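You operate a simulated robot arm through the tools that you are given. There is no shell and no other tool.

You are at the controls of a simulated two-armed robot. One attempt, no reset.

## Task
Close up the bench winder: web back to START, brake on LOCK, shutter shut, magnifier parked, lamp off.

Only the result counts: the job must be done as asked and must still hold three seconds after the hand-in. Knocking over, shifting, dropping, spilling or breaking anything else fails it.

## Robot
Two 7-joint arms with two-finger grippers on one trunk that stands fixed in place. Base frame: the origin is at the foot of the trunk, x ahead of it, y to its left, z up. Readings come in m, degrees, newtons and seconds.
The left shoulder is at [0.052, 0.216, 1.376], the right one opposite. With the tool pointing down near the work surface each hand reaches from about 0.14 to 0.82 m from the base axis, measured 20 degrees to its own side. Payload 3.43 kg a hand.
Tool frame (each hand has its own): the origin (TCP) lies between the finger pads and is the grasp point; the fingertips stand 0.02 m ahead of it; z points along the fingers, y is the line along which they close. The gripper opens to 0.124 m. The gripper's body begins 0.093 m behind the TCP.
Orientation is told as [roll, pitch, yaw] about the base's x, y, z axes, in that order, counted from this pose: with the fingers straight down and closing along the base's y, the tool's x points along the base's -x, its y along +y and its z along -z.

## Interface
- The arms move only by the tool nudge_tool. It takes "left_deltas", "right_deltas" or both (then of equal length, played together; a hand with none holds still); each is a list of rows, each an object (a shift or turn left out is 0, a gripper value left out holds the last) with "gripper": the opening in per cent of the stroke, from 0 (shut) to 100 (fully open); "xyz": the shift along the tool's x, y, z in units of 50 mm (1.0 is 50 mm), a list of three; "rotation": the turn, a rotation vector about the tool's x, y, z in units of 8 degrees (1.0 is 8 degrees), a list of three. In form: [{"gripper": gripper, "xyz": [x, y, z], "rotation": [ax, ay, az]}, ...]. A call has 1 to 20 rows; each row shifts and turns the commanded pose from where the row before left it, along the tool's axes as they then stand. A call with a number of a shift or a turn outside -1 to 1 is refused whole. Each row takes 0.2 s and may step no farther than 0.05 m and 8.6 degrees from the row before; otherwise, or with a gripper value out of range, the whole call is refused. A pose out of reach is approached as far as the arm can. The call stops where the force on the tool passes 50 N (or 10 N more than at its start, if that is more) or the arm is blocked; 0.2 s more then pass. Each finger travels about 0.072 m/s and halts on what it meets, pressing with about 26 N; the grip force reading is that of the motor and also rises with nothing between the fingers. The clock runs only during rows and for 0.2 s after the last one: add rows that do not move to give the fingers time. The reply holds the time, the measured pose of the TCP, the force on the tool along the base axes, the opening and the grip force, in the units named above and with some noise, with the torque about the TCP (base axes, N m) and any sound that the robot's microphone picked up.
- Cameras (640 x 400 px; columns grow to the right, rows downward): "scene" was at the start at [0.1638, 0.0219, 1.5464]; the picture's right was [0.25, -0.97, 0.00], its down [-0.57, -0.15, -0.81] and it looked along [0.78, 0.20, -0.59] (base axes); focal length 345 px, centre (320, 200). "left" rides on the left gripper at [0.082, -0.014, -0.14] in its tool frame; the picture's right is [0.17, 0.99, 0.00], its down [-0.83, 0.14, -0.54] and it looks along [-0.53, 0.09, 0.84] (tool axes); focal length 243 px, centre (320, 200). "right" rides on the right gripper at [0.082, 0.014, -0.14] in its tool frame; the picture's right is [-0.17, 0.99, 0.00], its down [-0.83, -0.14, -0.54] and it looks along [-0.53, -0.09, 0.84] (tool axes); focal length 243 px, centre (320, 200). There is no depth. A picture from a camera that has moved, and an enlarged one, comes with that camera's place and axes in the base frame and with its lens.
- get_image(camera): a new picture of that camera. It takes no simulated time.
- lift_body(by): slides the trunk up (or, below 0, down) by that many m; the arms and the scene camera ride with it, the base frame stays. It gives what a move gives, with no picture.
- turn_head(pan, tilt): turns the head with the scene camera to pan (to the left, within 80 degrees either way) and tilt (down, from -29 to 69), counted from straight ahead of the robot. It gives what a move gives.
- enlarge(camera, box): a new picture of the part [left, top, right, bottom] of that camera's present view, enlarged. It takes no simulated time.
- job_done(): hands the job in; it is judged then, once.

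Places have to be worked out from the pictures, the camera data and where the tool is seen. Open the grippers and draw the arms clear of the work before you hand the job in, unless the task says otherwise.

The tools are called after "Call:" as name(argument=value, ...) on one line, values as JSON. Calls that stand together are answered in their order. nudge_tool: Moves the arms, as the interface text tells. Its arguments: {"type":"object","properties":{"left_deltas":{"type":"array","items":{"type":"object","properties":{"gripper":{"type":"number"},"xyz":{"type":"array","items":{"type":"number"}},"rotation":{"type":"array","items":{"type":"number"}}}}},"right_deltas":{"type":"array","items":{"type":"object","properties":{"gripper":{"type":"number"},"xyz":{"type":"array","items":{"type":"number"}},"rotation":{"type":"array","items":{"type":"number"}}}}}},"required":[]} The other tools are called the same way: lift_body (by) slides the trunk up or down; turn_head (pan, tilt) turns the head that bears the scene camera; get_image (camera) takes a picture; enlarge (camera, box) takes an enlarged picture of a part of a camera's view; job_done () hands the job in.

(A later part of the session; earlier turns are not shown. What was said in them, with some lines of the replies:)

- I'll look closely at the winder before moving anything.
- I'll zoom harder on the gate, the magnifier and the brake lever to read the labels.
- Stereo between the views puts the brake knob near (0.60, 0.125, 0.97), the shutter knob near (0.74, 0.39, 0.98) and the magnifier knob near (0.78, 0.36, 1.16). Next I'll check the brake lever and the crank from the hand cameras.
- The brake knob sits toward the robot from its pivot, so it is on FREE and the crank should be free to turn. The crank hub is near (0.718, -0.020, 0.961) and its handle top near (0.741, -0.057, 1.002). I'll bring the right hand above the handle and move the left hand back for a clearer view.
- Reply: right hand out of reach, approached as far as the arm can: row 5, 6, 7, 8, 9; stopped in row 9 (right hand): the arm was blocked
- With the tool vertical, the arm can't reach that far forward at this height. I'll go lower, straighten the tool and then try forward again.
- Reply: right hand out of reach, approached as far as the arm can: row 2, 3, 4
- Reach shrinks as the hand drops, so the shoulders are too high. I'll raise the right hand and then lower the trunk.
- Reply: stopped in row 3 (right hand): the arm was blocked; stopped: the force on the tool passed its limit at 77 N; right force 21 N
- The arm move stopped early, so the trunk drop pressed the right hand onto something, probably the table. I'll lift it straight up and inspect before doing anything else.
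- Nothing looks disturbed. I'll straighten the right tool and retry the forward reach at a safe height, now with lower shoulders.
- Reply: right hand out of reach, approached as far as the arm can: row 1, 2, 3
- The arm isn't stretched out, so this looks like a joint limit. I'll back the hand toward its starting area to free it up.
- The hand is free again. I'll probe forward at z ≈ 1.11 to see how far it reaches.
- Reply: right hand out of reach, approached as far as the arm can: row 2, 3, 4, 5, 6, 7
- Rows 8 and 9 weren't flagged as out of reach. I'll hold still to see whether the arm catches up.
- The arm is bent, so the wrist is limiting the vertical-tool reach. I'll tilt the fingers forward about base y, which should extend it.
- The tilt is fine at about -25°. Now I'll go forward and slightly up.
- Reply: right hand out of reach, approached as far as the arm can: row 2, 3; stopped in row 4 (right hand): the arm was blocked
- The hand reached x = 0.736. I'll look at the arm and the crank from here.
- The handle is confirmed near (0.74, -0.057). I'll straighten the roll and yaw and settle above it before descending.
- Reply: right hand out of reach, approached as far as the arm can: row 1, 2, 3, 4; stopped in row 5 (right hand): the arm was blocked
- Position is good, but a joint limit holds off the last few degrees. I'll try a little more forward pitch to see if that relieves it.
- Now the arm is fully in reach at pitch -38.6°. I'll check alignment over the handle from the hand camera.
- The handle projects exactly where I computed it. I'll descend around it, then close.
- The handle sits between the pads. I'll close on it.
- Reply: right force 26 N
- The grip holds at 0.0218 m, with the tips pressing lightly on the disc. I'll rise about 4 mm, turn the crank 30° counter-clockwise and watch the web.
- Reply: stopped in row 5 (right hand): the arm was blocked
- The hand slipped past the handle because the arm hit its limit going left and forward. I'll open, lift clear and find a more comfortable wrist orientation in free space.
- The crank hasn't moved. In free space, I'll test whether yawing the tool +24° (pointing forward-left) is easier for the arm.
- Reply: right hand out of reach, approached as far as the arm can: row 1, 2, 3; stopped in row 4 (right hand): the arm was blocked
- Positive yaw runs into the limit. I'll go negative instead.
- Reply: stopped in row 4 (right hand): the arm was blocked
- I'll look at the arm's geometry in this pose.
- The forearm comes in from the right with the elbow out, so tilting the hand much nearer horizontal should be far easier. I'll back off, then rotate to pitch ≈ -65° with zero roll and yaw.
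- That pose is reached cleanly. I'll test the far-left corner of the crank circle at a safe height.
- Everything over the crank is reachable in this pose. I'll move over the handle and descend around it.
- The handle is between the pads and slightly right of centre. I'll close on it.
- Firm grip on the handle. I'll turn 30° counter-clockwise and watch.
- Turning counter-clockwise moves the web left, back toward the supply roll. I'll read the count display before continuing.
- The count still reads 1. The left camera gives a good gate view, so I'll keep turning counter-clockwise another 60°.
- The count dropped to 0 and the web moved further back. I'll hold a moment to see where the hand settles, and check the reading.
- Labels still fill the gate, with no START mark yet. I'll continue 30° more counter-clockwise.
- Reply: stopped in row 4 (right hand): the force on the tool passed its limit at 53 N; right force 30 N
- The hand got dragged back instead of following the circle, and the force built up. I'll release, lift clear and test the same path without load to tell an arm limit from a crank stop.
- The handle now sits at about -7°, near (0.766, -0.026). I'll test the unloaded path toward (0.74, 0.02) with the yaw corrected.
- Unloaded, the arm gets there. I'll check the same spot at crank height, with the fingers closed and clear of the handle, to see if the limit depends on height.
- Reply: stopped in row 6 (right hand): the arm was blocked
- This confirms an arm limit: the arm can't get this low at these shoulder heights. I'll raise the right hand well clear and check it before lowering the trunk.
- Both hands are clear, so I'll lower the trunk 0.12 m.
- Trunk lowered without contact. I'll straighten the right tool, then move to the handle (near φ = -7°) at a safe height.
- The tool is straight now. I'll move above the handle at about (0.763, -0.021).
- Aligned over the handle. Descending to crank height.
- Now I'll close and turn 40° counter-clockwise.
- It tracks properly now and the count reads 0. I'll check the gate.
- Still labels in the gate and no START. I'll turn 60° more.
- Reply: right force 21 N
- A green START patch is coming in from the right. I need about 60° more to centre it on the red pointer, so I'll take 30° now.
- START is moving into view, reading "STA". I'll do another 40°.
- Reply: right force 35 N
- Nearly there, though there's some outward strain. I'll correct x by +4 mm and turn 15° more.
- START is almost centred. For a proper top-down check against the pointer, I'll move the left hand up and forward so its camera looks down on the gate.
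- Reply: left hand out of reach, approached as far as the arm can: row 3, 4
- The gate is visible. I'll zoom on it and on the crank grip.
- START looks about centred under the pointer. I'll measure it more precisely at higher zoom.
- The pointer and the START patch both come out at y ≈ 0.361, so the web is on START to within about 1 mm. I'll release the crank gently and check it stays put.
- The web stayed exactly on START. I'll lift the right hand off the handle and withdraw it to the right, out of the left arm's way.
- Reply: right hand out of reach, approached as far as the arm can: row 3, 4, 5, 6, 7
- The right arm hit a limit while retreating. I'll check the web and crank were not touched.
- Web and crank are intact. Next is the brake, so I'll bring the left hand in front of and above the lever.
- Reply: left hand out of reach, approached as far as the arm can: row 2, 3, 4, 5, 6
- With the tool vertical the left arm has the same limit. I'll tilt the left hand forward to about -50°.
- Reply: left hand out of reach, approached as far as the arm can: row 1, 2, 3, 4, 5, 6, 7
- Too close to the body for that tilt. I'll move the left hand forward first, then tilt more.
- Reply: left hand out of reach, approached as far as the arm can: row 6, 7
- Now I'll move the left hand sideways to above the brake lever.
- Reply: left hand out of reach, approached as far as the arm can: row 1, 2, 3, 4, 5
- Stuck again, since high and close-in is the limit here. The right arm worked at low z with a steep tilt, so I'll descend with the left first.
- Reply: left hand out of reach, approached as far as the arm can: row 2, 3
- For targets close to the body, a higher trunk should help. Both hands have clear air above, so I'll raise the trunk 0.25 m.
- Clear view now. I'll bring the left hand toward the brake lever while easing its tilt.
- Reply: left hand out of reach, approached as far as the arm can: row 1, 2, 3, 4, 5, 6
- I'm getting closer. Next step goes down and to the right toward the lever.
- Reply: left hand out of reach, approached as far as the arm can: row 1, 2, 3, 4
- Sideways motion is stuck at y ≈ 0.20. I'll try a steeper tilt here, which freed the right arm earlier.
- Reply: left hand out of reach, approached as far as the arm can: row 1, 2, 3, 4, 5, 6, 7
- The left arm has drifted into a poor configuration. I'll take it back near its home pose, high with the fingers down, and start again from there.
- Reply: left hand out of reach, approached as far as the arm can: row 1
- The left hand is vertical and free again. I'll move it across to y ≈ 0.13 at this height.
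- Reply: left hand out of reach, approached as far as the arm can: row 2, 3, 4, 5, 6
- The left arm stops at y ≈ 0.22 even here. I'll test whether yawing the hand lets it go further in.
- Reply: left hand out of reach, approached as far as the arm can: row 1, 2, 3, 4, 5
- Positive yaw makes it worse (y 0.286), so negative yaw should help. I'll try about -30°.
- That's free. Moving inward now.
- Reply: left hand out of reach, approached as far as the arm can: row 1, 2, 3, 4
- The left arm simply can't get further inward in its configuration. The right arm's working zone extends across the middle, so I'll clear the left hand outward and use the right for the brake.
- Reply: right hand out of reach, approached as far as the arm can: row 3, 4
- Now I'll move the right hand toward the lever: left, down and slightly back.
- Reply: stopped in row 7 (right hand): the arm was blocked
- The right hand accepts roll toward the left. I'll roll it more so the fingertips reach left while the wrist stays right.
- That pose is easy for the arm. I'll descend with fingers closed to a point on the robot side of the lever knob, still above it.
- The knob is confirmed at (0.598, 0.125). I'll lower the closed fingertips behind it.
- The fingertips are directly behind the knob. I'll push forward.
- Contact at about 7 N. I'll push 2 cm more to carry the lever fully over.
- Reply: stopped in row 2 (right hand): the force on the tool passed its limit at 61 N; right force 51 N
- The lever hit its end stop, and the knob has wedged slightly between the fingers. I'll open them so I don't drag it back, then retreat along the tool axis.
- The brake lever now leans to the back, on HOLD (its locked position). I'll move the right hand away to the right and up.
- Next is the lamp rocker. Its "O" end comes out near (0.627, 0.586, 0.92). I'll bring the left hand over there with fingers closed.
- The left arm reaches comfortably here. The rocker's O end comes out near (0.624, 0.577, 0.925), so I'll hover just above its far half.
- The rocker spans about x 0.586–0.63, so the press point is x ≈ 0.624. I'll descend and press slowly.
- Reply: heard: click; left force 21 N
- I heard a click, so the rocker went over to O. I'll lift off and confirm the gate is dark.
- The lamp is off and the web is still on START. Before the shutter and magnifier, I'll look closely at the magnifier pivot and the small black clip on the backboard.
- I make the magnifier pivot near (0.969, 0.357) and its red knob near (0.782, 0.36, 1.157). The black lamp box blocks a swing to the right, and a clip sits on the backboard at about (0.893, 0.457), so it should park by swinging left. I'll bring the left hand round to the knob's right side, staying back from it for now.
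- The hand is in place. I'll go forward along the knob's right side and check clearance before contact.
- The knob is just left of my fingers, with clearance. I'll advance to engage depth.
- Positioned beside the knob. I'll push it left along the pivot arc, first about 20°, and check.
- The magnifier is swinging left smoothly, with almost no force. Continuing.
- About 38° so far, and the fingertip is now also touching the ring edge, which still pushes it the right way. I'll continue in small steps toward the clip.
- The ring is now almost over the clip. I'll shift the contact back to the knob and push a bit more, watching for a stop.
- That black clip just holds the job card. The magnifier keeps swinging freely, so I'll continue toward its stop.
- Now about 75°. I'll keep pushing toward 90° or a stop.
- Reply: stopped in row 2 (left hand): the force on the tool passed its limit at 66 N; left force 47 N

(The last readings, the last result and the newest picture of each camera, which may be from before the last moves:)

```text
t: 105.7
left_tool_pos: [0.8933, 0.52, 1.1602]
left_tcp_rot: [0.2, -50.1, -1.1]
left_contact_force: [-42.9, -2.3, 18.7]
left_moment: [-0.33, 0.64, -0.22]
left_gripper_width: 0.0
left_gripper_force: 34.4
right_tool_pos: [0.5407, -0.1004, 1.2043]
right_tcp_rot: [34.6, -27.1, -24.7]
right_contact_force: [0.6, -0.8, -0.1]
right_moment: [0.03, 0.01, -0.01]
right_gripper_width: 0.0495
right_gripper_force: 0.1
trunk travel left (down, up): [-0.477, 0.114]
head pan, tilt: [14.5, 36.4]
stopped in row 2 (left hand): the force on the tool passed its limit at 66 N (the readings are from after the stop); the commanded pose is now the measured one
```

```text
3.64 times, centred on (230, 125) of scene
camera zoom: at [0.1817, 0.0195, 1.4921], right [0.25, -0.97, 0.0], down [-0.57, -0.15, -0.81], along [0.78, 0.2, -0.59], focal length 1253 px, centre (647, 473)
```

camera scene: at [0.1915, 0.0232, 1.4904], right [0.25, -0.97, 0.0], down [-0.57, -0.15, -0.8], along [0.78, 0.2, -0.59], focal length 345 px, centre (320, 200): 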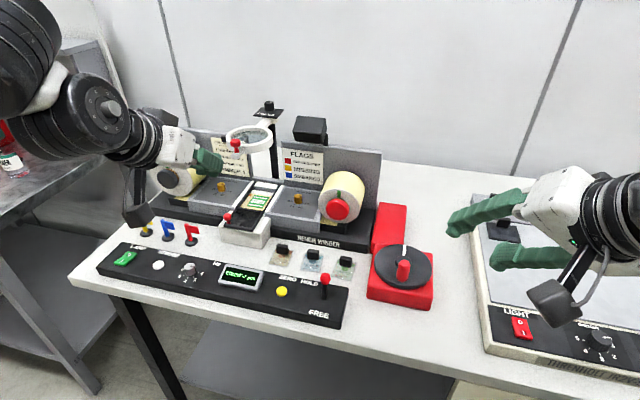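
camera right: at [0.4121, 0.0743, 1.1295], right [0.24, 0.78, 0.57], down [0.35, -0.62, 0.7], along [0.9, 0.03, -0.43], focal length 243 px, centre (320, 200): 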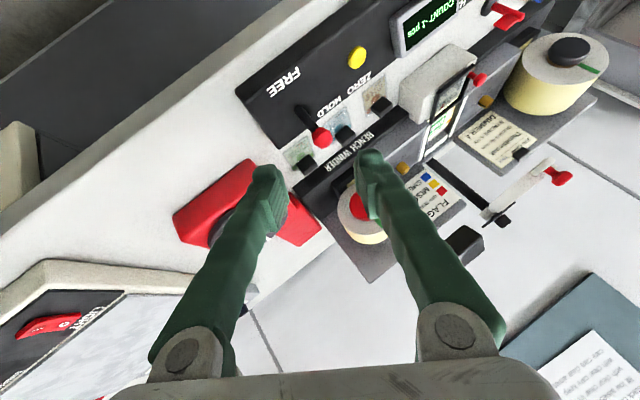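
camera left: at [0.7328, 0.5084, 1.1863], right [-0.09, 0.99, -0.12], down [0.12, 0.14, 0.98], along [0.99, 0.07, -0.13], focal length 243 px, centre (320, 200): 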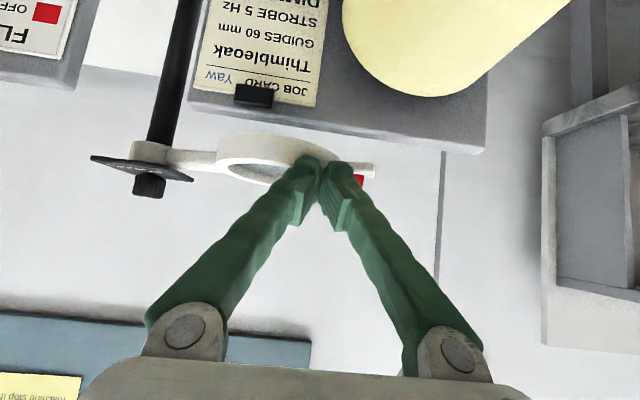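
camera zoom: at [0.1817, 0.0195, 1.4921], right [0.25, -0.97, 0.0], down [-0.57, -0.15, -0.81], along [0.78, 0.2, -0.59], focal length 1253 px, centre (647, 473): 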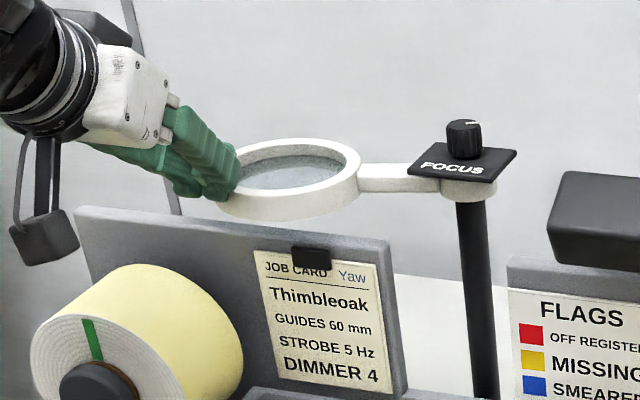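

A firm stop at about 75–80°, so the magnifier is fully parked. I'll back straight off along the tool axis.

Call:
nudge_tool(left_deltas=[{"xyz": [0.05, 0, -0.2]}, {"xyz": [0.1, 0, -0.5]}, {"xyz": [0.1, 0, -0.6]}, {"xyz": [0.1, 0, -0.6]}, {"xyz": [0.1, 0, -0.6]}, {}])

Call:
get_image(camera="scene")

Call:
get_image(camera="left")

```text
t: 107.0
left_tool_pos: [0.7923, 0.5232, 1.2144]
left_tcp_rot: [0.2, -49.7, -1.2]
left_contact_force: [0.2, -0.5, -0.4]
left_moment: [0.02, -0.01, 0.01]
left_gripper_width: 0.0
left_gripper_force: 34.5
right_tool_pos: [0.5508, -0.0981, 1.199]
right_tcp_rot: [34.2, -26.7, -24.5]
right_contact_force: [0.3, 0.3, 0.1]
right_moment: [0.01, 0.03, 0.04]
right_gripper_width: 0.0496
right_gripper_force: 0.0
trunk travel left (down, up): [-0.477, 0.114]
head pan, tilt: [14.5, 36.4]
```

```text
taken
camera scene: at [0.193, 0.0217, 1.4902], right [0.25, -0.97, 0.0], down [-0.57, -0.15, -0.8], along [0.78, 0.2, -0.59], focal length 345 px, centre (320, 200)
```

scene: 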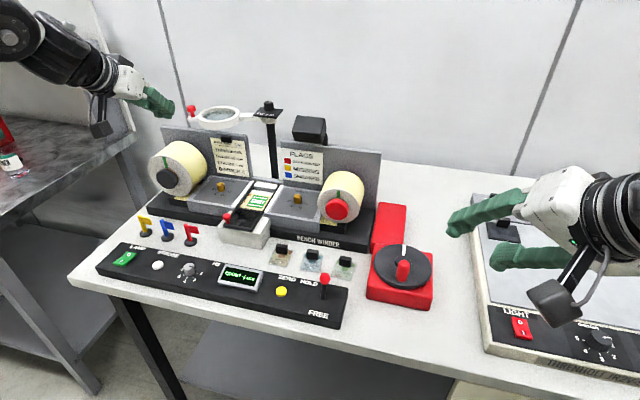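

```text
taken
camera left: at [0.6306, 0.5123, 1.2418], right [-0.09, 0.99, -0.12], down [0.13, 0.13, 0.98], along [0.99, 0.07, -0.14], focal length 243 px, centre (320, 200)
```

left: 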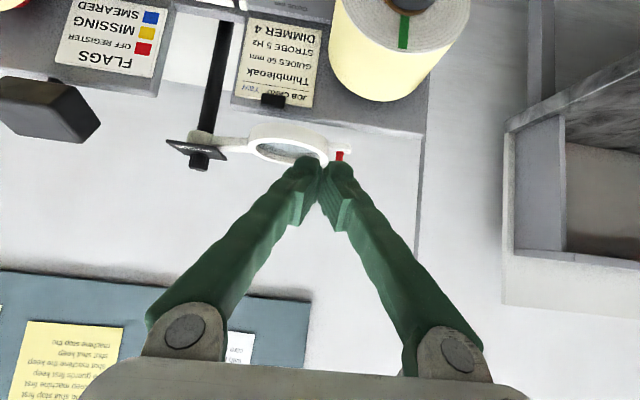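

The magnifier is parked. Now the shutter: I'll bring the left hand back and down to the robot side of its knob at (0.744, 0.388, 0.978).

Call:
nudge_tool(left_deltas=[{"xyz": [0.546, -0.54, -0.272]}, {"xyz": [0.546, -0.54, -0.272]}, {"xyz": [0.546, -0.54, -0.272]}, {"xyz": [0.546, -0.54, -0.272]}, {"xyz": [0.546, -0.54, -0.272]}, {"xyz": [0.5, 0, 0.6]}, {"xyz": [0.5, 0, 0.6]}, {}])

Call:
get_image(camera="left")

Call:
get_image(camera="scene")

```text
t: 108.8
left_tool_pos: [0.663, 0.3897, 1.0762]
left_tcp_rot: [0.2, -49.8, -1.3]
left_contact_force: [-0.5, -0.2, -0.3]
left_moment: [-0.01, -0.02, 0.02]
left_gripper_width: 0.0
left_gripper_force: 34.4
right_tool_pos: [0.547, -0.098, 1.1993]
right_tcp_rot: [34.4, -26.8, -24.4]
right_contact_force: [-0.2, 0.3, -0.4]
right_moment: [-0.03, -0.01, -0.05]
right_gripper_width: 0.0498
right_gripper_force: 0.1
trunk travel left (down, up): [-0.477, 0.114]
head pan, tilt: [14.5, 36.4]
```

```text
taken
camera left: at [0.5021, 0.3784, 1.1047], right [-0.09, 0.99, -0.12], down [0.13, 0.13, 0.98], along [0.99, 0.07, -0.14], focal length 243 px, centre (320, 200)
```

left: 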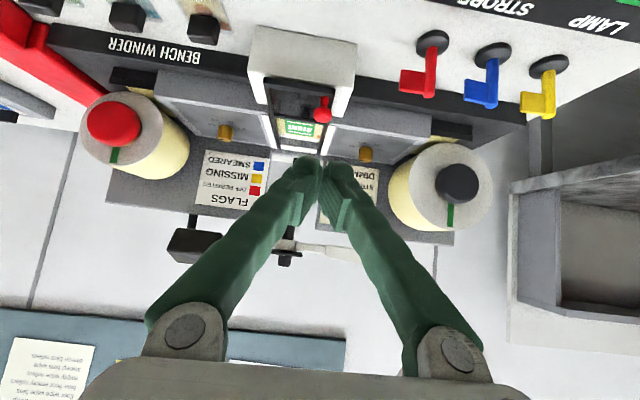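

```text
taken
camera scene: at [0.1908, 0.0213, 1.4906], right [0.25, -0.97, 0.0], down [-0.57, -0.15, -0.81], along [0.78, 0.2, -0.59], focal length 345 px, centre (320, 200)
```

scene: 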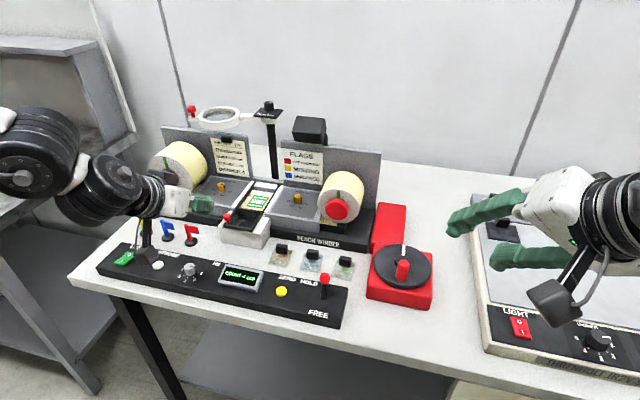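

The knob is confirmed near (0.74, 0.387). I'll lower the closed fingertips just behind it.

Call:
nudge_tool(left_deltas=[{"xyz": [0.366, -0.027, 0.476]}, {"xyz": [0.366, -0.027, 0.476]}, {"xyz": [0.366, -0.027, 0.476]}, {}])

Call:
get_image(camera="left")

Call:
enlarge(camera="scene", box=[140, 150, 300, 260])

```text
t: 109.8
left_tool_pos: [0.6835, 0.3858, 0.9891]
left_tcp_rot: [0.2, -49.9, -1.3]
left_contact_force: [0.6, 0.9, -1.1]
left_moment: [0.0, -0.01, 0.0]
left_gripper_width: 0.0
left_gripper_force: 34.4
right_tool_pos: [0.5482, -0.0988, 1.1995]
right_tcp_rot: [34.3, -26.8, -24.5]
right_contact_force: [-0.5, 0.3, 0.5]
right_moment: [0.0, -0.03, -0.01]
right_gripper_width: 0.0495
right_gripper_force: 0.1
trunk travel left (down, up): [-0.477, 0.114]
head pan, tilt: [14.5, 36.4]
```

```text
taken
camera left: at [0.5213, 0.3751, 1.0168], right [-0.09, 0.99, -0.12], down [0.13, 0.13, 0.98], along [0.99, 0.07, -0.14], focal length 243 px, centre (320, 200)
```

left: 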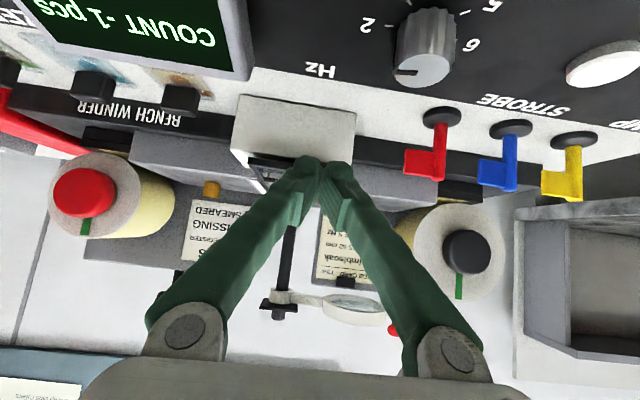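

```text
3.64 times, centred on (220, 205) of scene
camera zoom: at [0.1916, 0.0217, 1.4904], right [0.25, -0.97, 0.0], down [-0.57, -0.15, -0.81], along [0.78, 0.2, -0.59], focal length 1253 px, centre (684, 182)
```

zoom: 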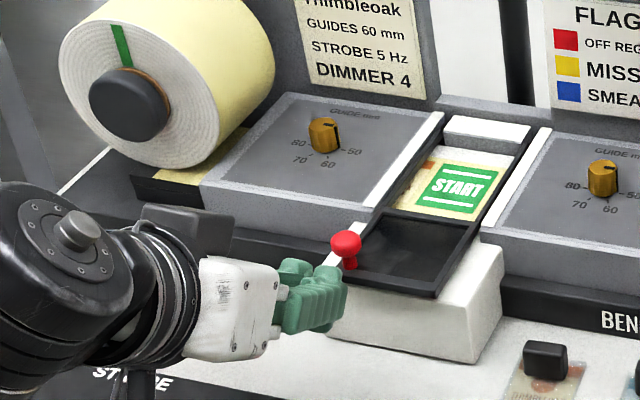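

The fingertips are right behind the knob. I'll push the shutter forward.

Call:
nudge_tool(left_deltas=[{"xyz": [-0.193, 0.01, 0.2295]}, {"xyz": [-0.193, 0.01, 0.2295]}, {"xyz": [-0.193, 0.01, 0.2295]}, {"xyz": [-0.193, 0.01, 0.2295]}, {}])

Call:
enlarge(camera="scene", box=[140, 150, 300, 260])

Call:
get_image(camera="left")

```text
t: 111.0
left_tool_pos: [0.7434, 0.388, 0.9914]
left_tcp_rot: [0.1, -49.9, -1.2]
left_contact_force: [-0.2, -0.1, -0.3]
left_moment: [-0.03, 0.02, 0.01]
left_gripper_width: 0.0
left_gripper_force: 34.5
right_tool_pos: [0.5486, -0.0979, 1.1993]
right_tcp_rot: [34.3, -26.8, -24.5]
right_contact_force: [-1.0, 0.2, -0.8]
right_moment: [-0.01, -0.03, -0.02]
right_gripper_width: 0.0494
right_gripper_force: 0.1
trunk travel left (down, up): [-0.477, 0.114]
head pan, tilt: [14.5, 36.4]
```

```text
3.64 times, centred on (220, 205) of scene
camera zoom: at [0.1915, 0.022, 1.4904], right [0.25, -0.97, 0.0], down [-0.57, -0.15, -0.81], along [0.78, 0.2, -0.59], focal length 1253 px, centre (684, 182)
```

zoom: 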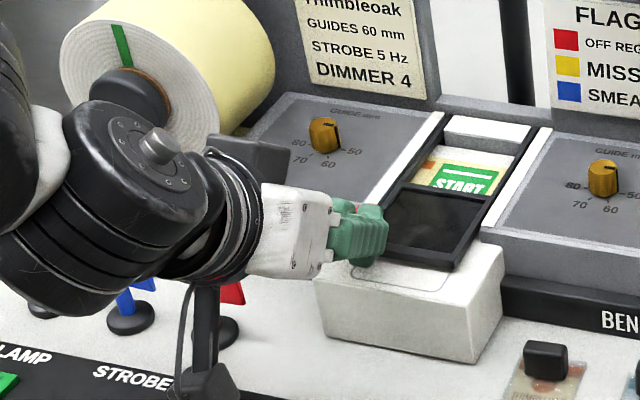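

```text
taken
camera left: at [0.5823, 0.3769, 1.0179], right [-0.09, 0.99, -0.12], down [0.13, 0.13, 0.98], along [0.99, 0.07, -0.14], focal length 243 px, centre (320, 200)
```

left: 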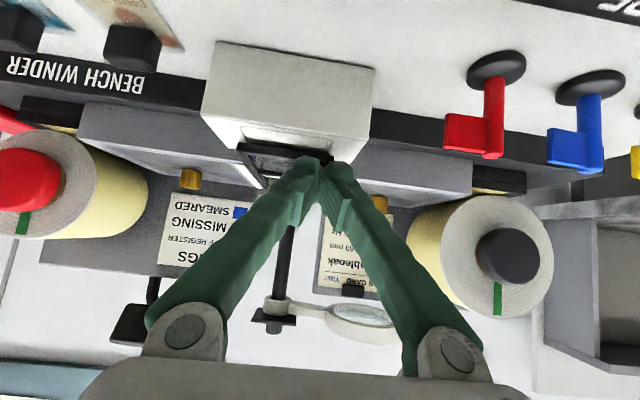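

The shutter is sliding. I'll continue until it meets its stop.

Call:
nudge_tool(left_deltas=[{"xyz": [-0.17, 0.008, 0.2]}, {"xyz": [-0.17, 0.008, 0.2]}, {"xyz": [-0.17, 0.008, 0.2]}, {}])

Call:
enlarge(camera="scene", box=[140, 150, 300, 260])

```text
t: 112.0
left_tool_pos: [0.7814, 0.3864, 0.9906]
left_tcp_rot: [0.2, -49.9, -1.2]
left_contact_force: [0.8, -0.3, -0.3]
left_moment: [-0.03, -0.02, 0.02]
left_gripper_width: 0.0002
left_gripper_force: 34.7
right_tool_pos: [0.5482, -0.0968, 1.1983]
right_tcp_rot: [34.3, -26.8, -24.6]
right_contact_force: [-0.4, 0.7, 0.2]
right_moment: [0.03, -0.05, 0.0]
right_gripper_width: 0.0495
right_gripper_force: 0.0
trunk travel left (down, up): [-0.477, 0.114]
head pan, tilt: [14.5, 36.4]
```

```text
3.64 times, centred on (220, 205) of scene
camera zoom: at [0.1918, 0.022, 1.4904], right [0.25, -0.97, 0.0], down [-0.57, -0.15, -0.8], along [0.78, 0.2, -0.59], focal length 1253 px, centre (684, 182)
```

zoom: 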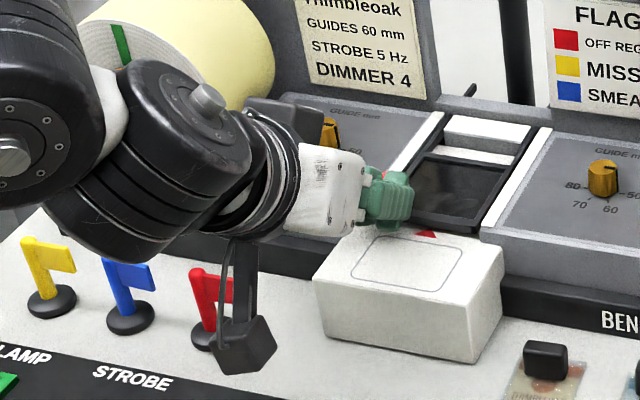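

Nearly closed. I'll push on to the stop in small steps.

Call:
nudge_tool(left_deltas=[{"xyz": [-0.13, 0.006, 0.153]}, {"xyz": [-0.13, 0.006, 0.153]}, {"xyz": [-0.13, 0.006, 0.153]}, {}])

Call:
enlarge(camera="scene", box=[140, 150, 300, 260])

```text
t: 113.0
left_tool_pos: [0.8082, 0.3879, 0.9895]
left_tcp_rot: [0.3, -49.8, -1.3]
left_contact_force: [-14.7, 1.0, 3.1]
left_moment: [0.0, -0.03, 0.01]
left_gripper_width: 0.0061
left_gripper_force: 34.5
right_tool_pos: [0.5457, -0.0971, 1.1996]
right_tcp_rot: [34.4, -26.9, -24.5]
right_contact_force: [0.2, -0.4, 0.0]
right_moment: [0.01, 0.01, 0.01]
right_gripper_width: 0.0494
right_gripper_force: 0.1
trunk travel left (down, up): [-0.477, 0.114]
head pan, tilt: [14.5, 36.4]
```

```text
3.64 times, centred on (220, 205) of scene
camera zoom: at [0.1892, 0.0219, 1.4907], right [0.25, -0.97, 0.0], down [-0.57, -0.15, -0.81], along [0.78, 0.2, -0.59], focal length 1253 px, centre (684, 182)
```

zoom: 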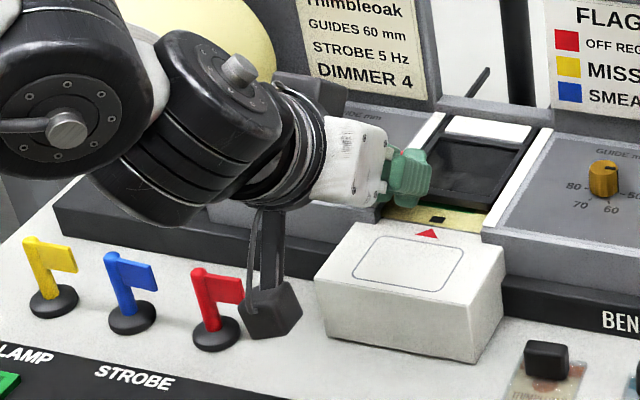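

The shutter has met resistance, and the web's black mark lines up with the red triangle, so START is registered. A small extra push will confirm the stop.

Call:
nudge_tool(left_deltas=[{"xyz": [-0.05, 0.002, 0.06]}, {}])

Call:
get_image(camera="left")

```text
t: 113.7
left_tool_pos: [0.8115, 0.3882, 0.9927]
left_tcp_rot: [0.2, -50.1, -1.3]
left_contact_force: [-29.7, 0.7, 9.1]
left_moment: [-0.01, -0.02, 0.02]
left_gripper_width: 0.006
left_gripper_force: 34.8
right_tool_pos: [0.5442, -0.0991, 1.2008]
right_tcp_rot: [34.6, -27.0, -24.6]
right_contact_force: [-0.9, -0.3, -0.5]
right_moment: [0.01, 0.04, 0.01]
right_gripper_width: 0.0495
right_gripper_force: 0.2
trunk travel left (down, up): [-0.477, 0.114]
head pan, tilt: [14.5, 36.4]
```

```text
taken
camera left: at [0.6507, 0.3766, 1.0201], right [-0.09, 0.99, -0.12], down [0.12, 0.13, 0.98], along [0.99, 0.07, -0.13], focal length 243 px, centre (320, 200)
```

left: 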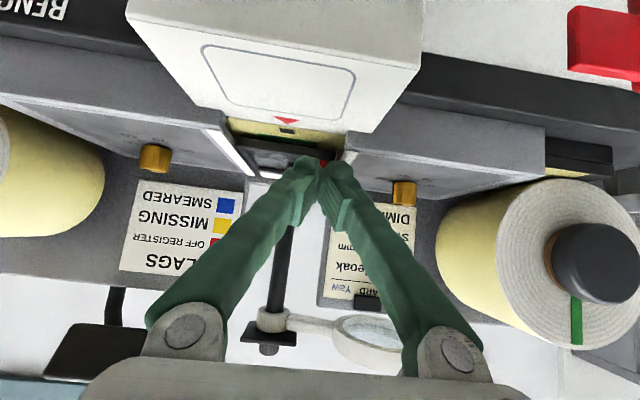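

Firm stop, so the shutter is shut. The knob is slightly wedged between the fingertips, so I'll open first and then retreat back and up.

Call:
nudge_tool(left_deltas=[{"gripper": 32, "xyz": [0, 0, -0.05]}, {}, {}, {"xyz": [0, 0, -0.5]}, {"xyz": [0, 0, -0.7]}, {"xyz": [0, 0, -0.7]}, {"xyz": [0, 0, -0.7]}, {}])

Call:
get_image(camera="scene")

Call:
get_image(camera="left")

```text
t: 115.5
left_tool_pos: [0.7147, 0.3895, 1.0737]
left_tcp_rot: [0.1, -49.9, -1.2]
left_contact_force: [1.0, 0.0, 0.0]
left_moment: [0.01, -0.01, -0.01]
left_gripper_width: 0.0396
left_gripper_force: 0.1
right_tool_pos: [0.5501, -0.0973, 1.1983]
right_tcp_rot: [34.2, -26.7, -24.5]
right_contact_force: [0.4, -0.3, -0.6]
right_moment: [-0.02, 0.02, 0.01]
right_gripper_width: 0.0494
right_gripper_force: 0.0
trunk travel left (down, up): [-0.477, 0.114]
head pan, tilt: [14.5, 36.4]
```

```text
taken
camera scene: at [0.1929, 0.0219, 1.4902], right [0.25, -0.97, 0.0], down [-0.57, -0.15, -0.8], along [0.78, 0.2, -0.59], focal length 345 px, centre (320, 200)
```

scene: 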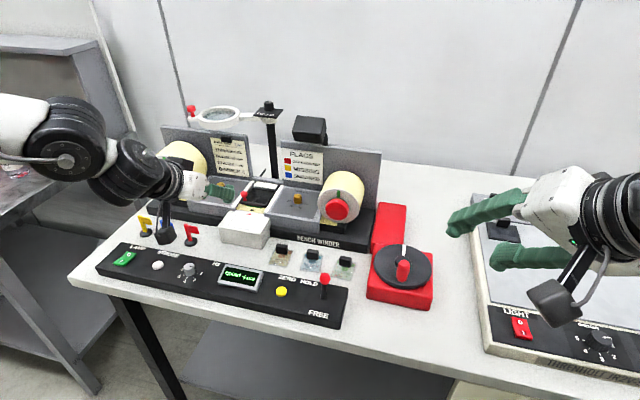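

```text
taken
camera left: at [0.5528, 0.3784, 1.1016], right [-0.09, 0.99, -0.12], down [0.13, 0.14, 0.98], along [0.99, 0.07, -0.14], focal length 243 px, centre (320, 200)
```

left: 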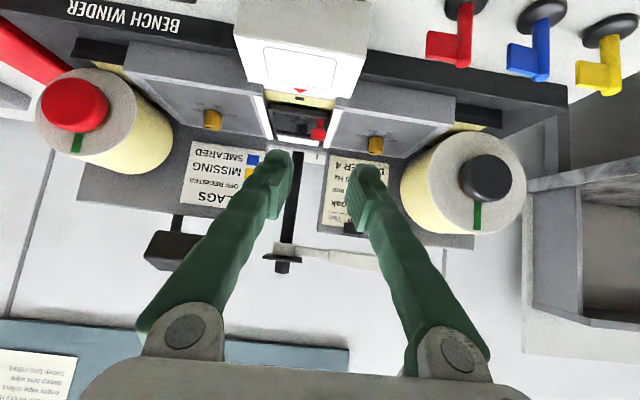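

I'll withdraw the left hand further and then inspect every item.

Call:
nudge_tool(left_deltas=[{"gripper": 60, "xyz": [-0.07, 0.12, -0.85]}, {"xyz": [-0.07, 0.12, -0.85]}, {"xyz": [-0.07, 0.12, -0.85]}, {"xyz": [-0.07, 0.12, -0.85]}, {"xyz": [-0.07, 0.2, -0.85]}, {}])

Call:
get_image(camera="scene")

Call:
enlarge(camera="scene", box=[205, 150, 315, 260])

Call:
enlarge(camera="scene", box=[80, 200, 360, 340])

Call:
get_image(camera="left")

```text
t: 116.8
left_tool_pos: [0.5662, 0.4271, 1.224]
left_tcp_rot: [0.3, -49.7, -1.2]
left_contact_force: [0.5, -0.1, 0.0]
left_moment: [0.0, 0.0, 0.0]
left_gripper_width: 0.0743
left_gripper_force: 0.0
right_tool_pos: [0.5502, -0.098, 1.199]
right_tcp_rot: [34.3, -26.7, -24.6]
right_contact_force: [-0.5, 0.3, 0.5]
right_moment: [0.0, 0.01, -0.01]
right_gripper_width: 0.0497
right_gripper_force: 0.0
trunk travel left (down, up): [-0.477, 0.114]
head pan, tilt: [14.5, 36.4]
```

```text
taken
camera scene: at [0.1931, 0.0218, 1.4901], right [0.25, -0.97, 0.0], down [-0.58, -0.15, -0.8], along [0.78, 0.2, -0.59], focal length 345 px, centre (320, 200)
```

scene: 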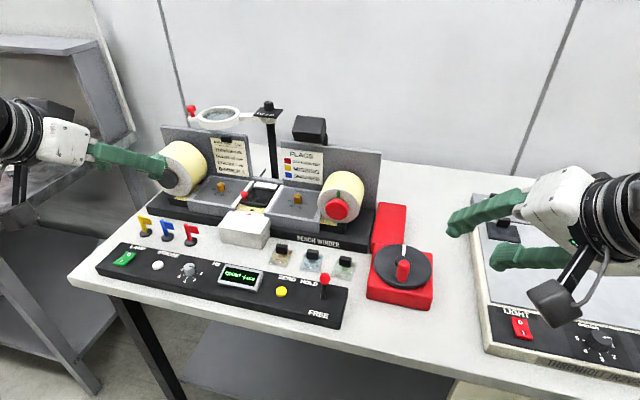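

```text
3.64 times, centred on (260, 205) of scene
camera zoom: at [0.1931, 0.0218, 1.4901], right [0.25, -0.97, 0.0], down [-0.58, -0.15, -0.8], along [0.78, 0.2, -0.59], focal length 1253 px, centre (538, 182)
```

zoom: 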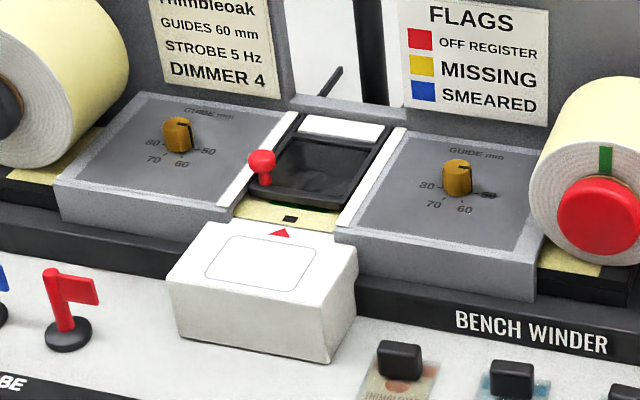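

```text
2.29 times, centred on (220, 270) of scene
camera zoom: at [0.1931, 0.0218, 1.4901], right [0.25, -0.97, 0.0], down [-0.58, -0.15, -0.8], along [0.78, 0.2, -0.59], focal length 788 px, centre (549, 40)
```

zoom: 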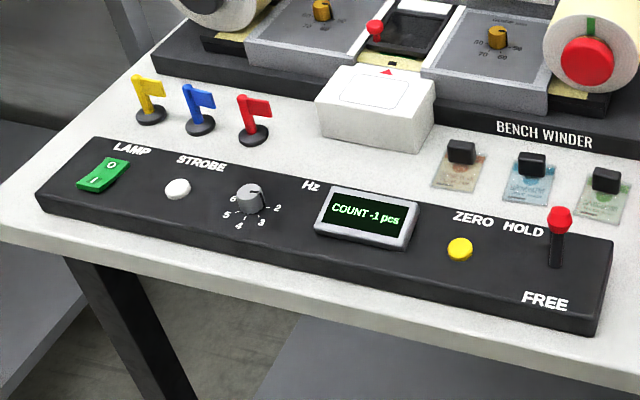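

```text
taken
camera left: at [0.405, 0.4161, 1.2518], right [-0.09, 0.99, -0.12], down [0.13, 0.13, 0.98], along [0.99, 0.07, -0.14], focal length 243 px, centre (320, 200)
```

left: 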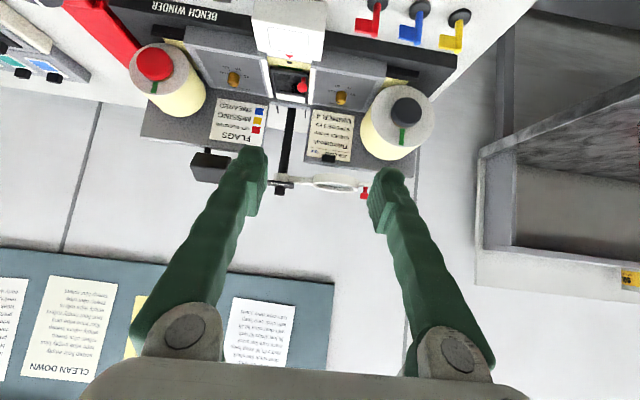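

Everything looks right. The wall posters may contain closing-down instructions, so I'll read them before handing in.

Call:
enlarge(camera="left", box=[0, 250, 130, 400])

Call:
enlarge(camera="left", box=[220, 290, 300, 380])

Call:
turn_head(pan=10, tilt=5)

Call:
get_image(camera="scene")

```text
2.67 times, centred on (65, 325) of left
camera zoom: at [0.405, 0.4161, 1.2518], right [-0.09, 0.99, -0.12], down [0.13, 0.13, 0.98], along [0.99, 0.07, -0.14], focal length 647 px, centre (1000, -133)
```

zoom: 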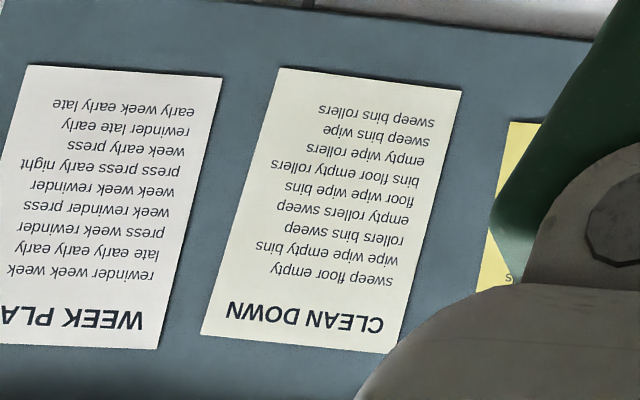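

```text
4.44 times, centred on (260, 335) of left
camera zoom: at [0.405, 0.4161, 1.2518], right [-0.09, 0.99, -0.12], down [0.13, 0.13, 0.98], along [0.99, 0.07, -0.14], focal length 1078 px, centre (587, -400)
```

zoom: 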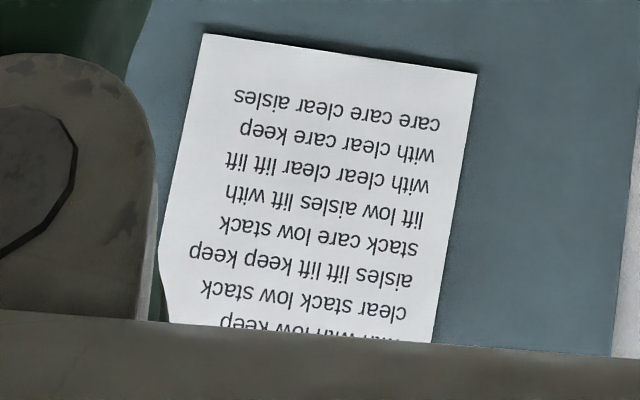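

```text
t: 117.8
left_tool_pos: [0.5655, 0.4268, 1.2248]
left_tcp_rot: [0.2, -49.8, -1.2]
left_contact_force: [0.0, 0.7, 0.7]
left_moment: [0.0, 0.01, 0.0]
left_gripper_width: 0.0744
left_gripper_force: 0.1
right_tool_pos: [0.5497, -0.0966, 1.1993]
right_tcp_rot: [34.3, -26.9, -24.5]
right_contact_force: [-1.0, 0.5, -0.6]
right_moment: [-0.02, 0.0, 0.02]
right_gripper_width: 0.0496
right_gripper_force: 0.0
trunk travel left (down, up): [-0.477, 0.114]
head pan, tilt: [10.0, 5.0]
```

```text
taken
camera scene: at [0.1979, 0.0161, 1.5406], right [0.17, -0.98, 0.0], down [-0.09, -0.02, -1.0], along [0.98, 0.17, -0.09], focal length 345 px, centre (320, 200)
```

scene: 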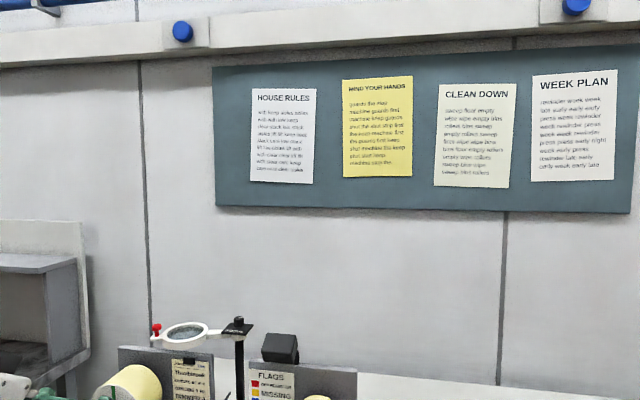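

The posters are filler text. I'll turn the head back and double-check the brake lever angle from both cameras.

Call:
turn_head(pan=8, tilt=45)

Call:
get_image(camera="scene")

Call:
enlarge(camera="right", box=[280, 0, 420, 100])

```text
t: 118.9
left_tool_pos: [0.5655, 0.4268, 1.2253]
left_tcp_rot: [0.2, -49.8, -1.3]
left_contact_force: [-0.7, -0.4, 0.1]
left_moment: [0.01, -0.03, 0.04]
left_gripper_width: 0.0744
left_gripper_force: 0.1
right_tool_pos: [0.5477, -0.0973, 1.1995]
right_tcp_rot: [34.3, -26.8, -24.5]
right_contact_force: [-0.3, 0.3, -0.6]
right_moment: [0.0, -0.02, -0.03]
right_gripper_width: 0.0498
right_gripper_force: 0.1
trunk travel left (down, up): [-0.477, 0.114]
head pan, tilt: [8.0, 45.0]
```

```text
taken
camera scene: at [0.188, 0.0114, 1.4777], right [0.14, -0.99, 0.0], down [-0.7, -0.1, -0.71], along [0.7, 0.1, -0.71], focal length 345 px, centre (320, 200)
```

scene: 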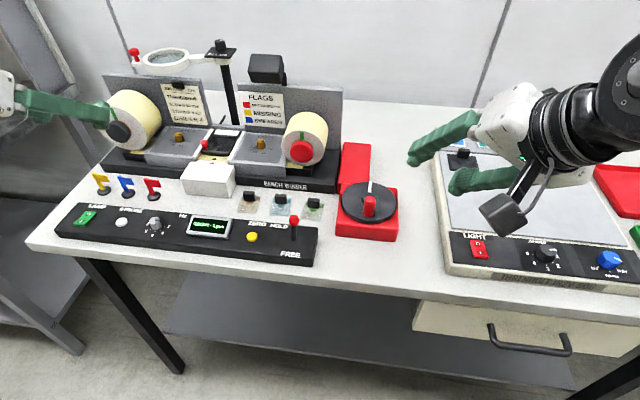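

```text
4.00 times, centred on (350, 50) of right
camera zoom: at [0.4036, -0.1053, 1.2712], right [0.24, 0.78, 0.57], down [0.35, -0.62, 0.7], along [0.9, 0.03, -0.43], focal length 970 px, centre (200, 800)
```

zoom: 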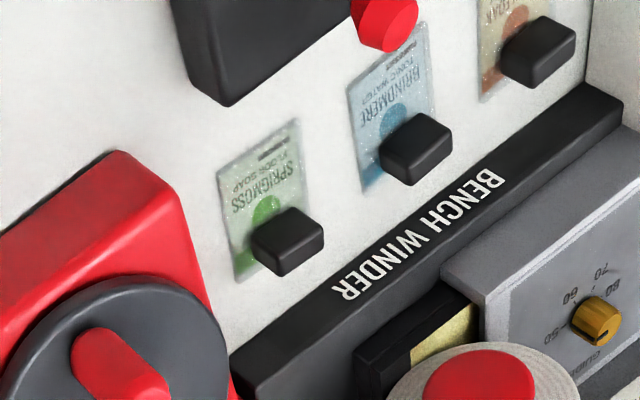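

Call:
enlarge(camera="scene", box=[260, 200, 330, 270])

Call:
enlarge(camera="scene", box=[170, 110, 260, 200])

```text
5.71 times, centred on (295, 235) of scene
camera zoom: at [0.188, 0.0114, 1.4777], right [0.14, -0.99, 0.0], down [-0.7, -0.1, -0.71], along [0.7, 0.1, -0.71], focal length 1969 px, centre (463, 0)
```

zoom: 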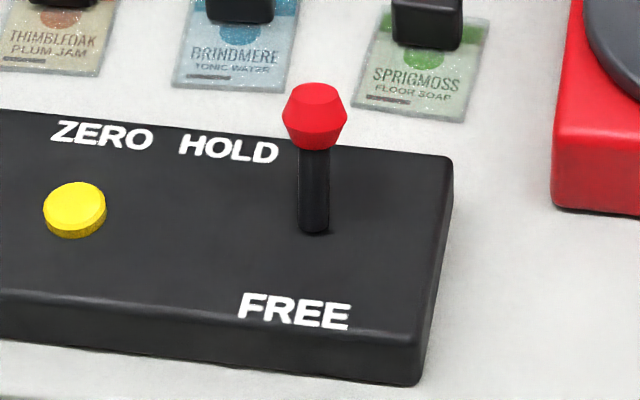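

```text
4.44 times, centred on (215, 155) of scene
camera zoom: at [0.188, 0.0114, 1.4777], right [0.14, -0.99, 0.0], down [-0.7, -0.1, -0.71], along [0.7, 0.1, -0.71], focal length 1531 px, centre (787, 400)
```

zoom: 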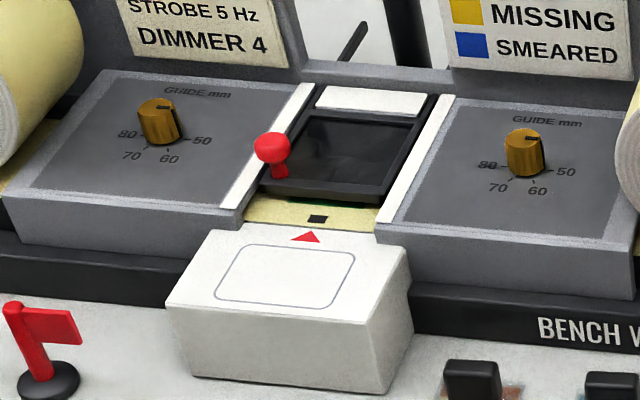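

The lever angle is symmetric to its earlier FREE tilt, so it is fully on HOLD. I'll open both grippers and draw both arms further clear, then take a last look.

Call:
nudge_tool(left_deltas=[{"gripper": 100, "xyz": [0.174, 0.2, -0.72]}, {"xyz": [0.174, 0.2, -0.72]}, {"xyz": [0.174, 0.2, -0.72]}, {}, {}], right_deltas=[{"gripper": 100, "xyz": [-0.217, -0.184, -0.265]}, {"xyz": [-0.217, -0.184, -0.265]}, {"xyz": [-0.217, -0.184, -0.265]}, {}, {}])

Call:
get_image(camera="scene")

Call:
get_image(camera="left")

```text
t: 120.1
left_tool_pos: [0.4761, 0.4511, 1.2628]
left_tcp_rot: [0.1, -48.4, -2.1]
left_contact_force: [0.6, 1.0, -0.2]
left_moment: [-0.04, 0.0, 0.0]
left_gripper_width: 0.1239
left_gripper_force: 0.0
left hand out of reach, approached as far as the arm can: row 3
right_tool_pos: [0.5509, -0.1445, 1.229]
right_tcp_rot: [34.2, -26.7, -24.4]
right_contact_force: [0.2, 0.9, -0.2]
right_moment: [-0.04, 0.01, -0.03]
right_gripper_width: 0.1242
right_gripper_force: 0.0
trunk travel left (down, up): [-0.477, 0.114]
head pan, tilt: [8.0, 45.0]
```

```text
taken
camera scene: at [0.1901, 0.0141, 1.4773], right [0.14, -0.99, 0.0], down [-0.7, -0.1, -0.71], along [0.7, 0.1, -0.71], focal length 345 px, centre (320, 200)
```

scene: 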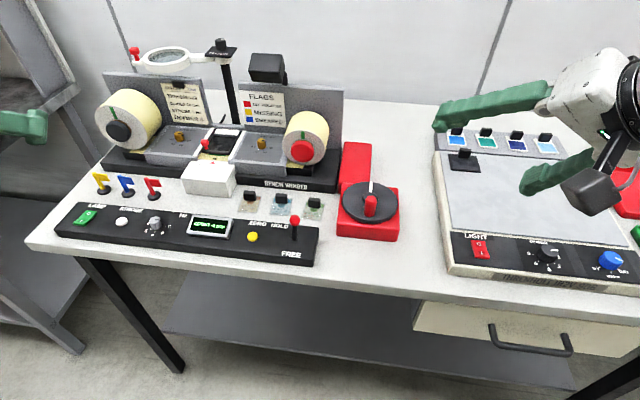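

```text
taken
camera left: at [0.3151, 0.4435, 1.2933], right [-0.07, 0.99, -0.12], down [0.15, 0.13, 0.98], along [0.99, 0.05, -0.16], focal length 243 px, centre (320, 200)
```

left: 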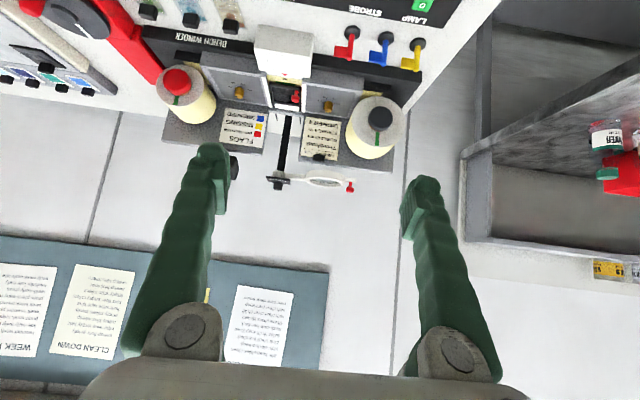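

The web is on START with its mark at the pointer, and the brake is on HOLD. The shutter is shut against its stop, the magnifier is parked against its stop, and the lamp is off. Both grippers are open and clear, nothing else looks disturbed, so I'm handing in.

Call:
job_done()

```text
The job is handed in.
```

I closed up the bench winder and handed the job in. The reply only confirmed the hand-in, so I don't have a pass or fail.

- **Web:** wound back to START. The black mark on the web lines up with the red pointer at the gate, and the web did not move when I let go of the crank.
- **Brake:** pushed back to its end stop. The panel labels the positions HOLD and FREE, with no LOCK marked, so I took HOLD to be the locked position.
- **Shutter:** slid across the window until it hit its stop.
- **Magnifier:** swung left until it hit a firm stop, about 75–80° from over the gate. I found no marked park position, so I took that stop as parked.
- **Lamp:** the rocker clicked over to O and the light at the gate went out.

Early on, while I was lowering the trunk, the right hand pressed down with about 77 N, most likely on bare tabletop. The pictures showed nothing moved. The counter reads -1 because I wound back past zero; I left it there, since resetting it was not part of the job.
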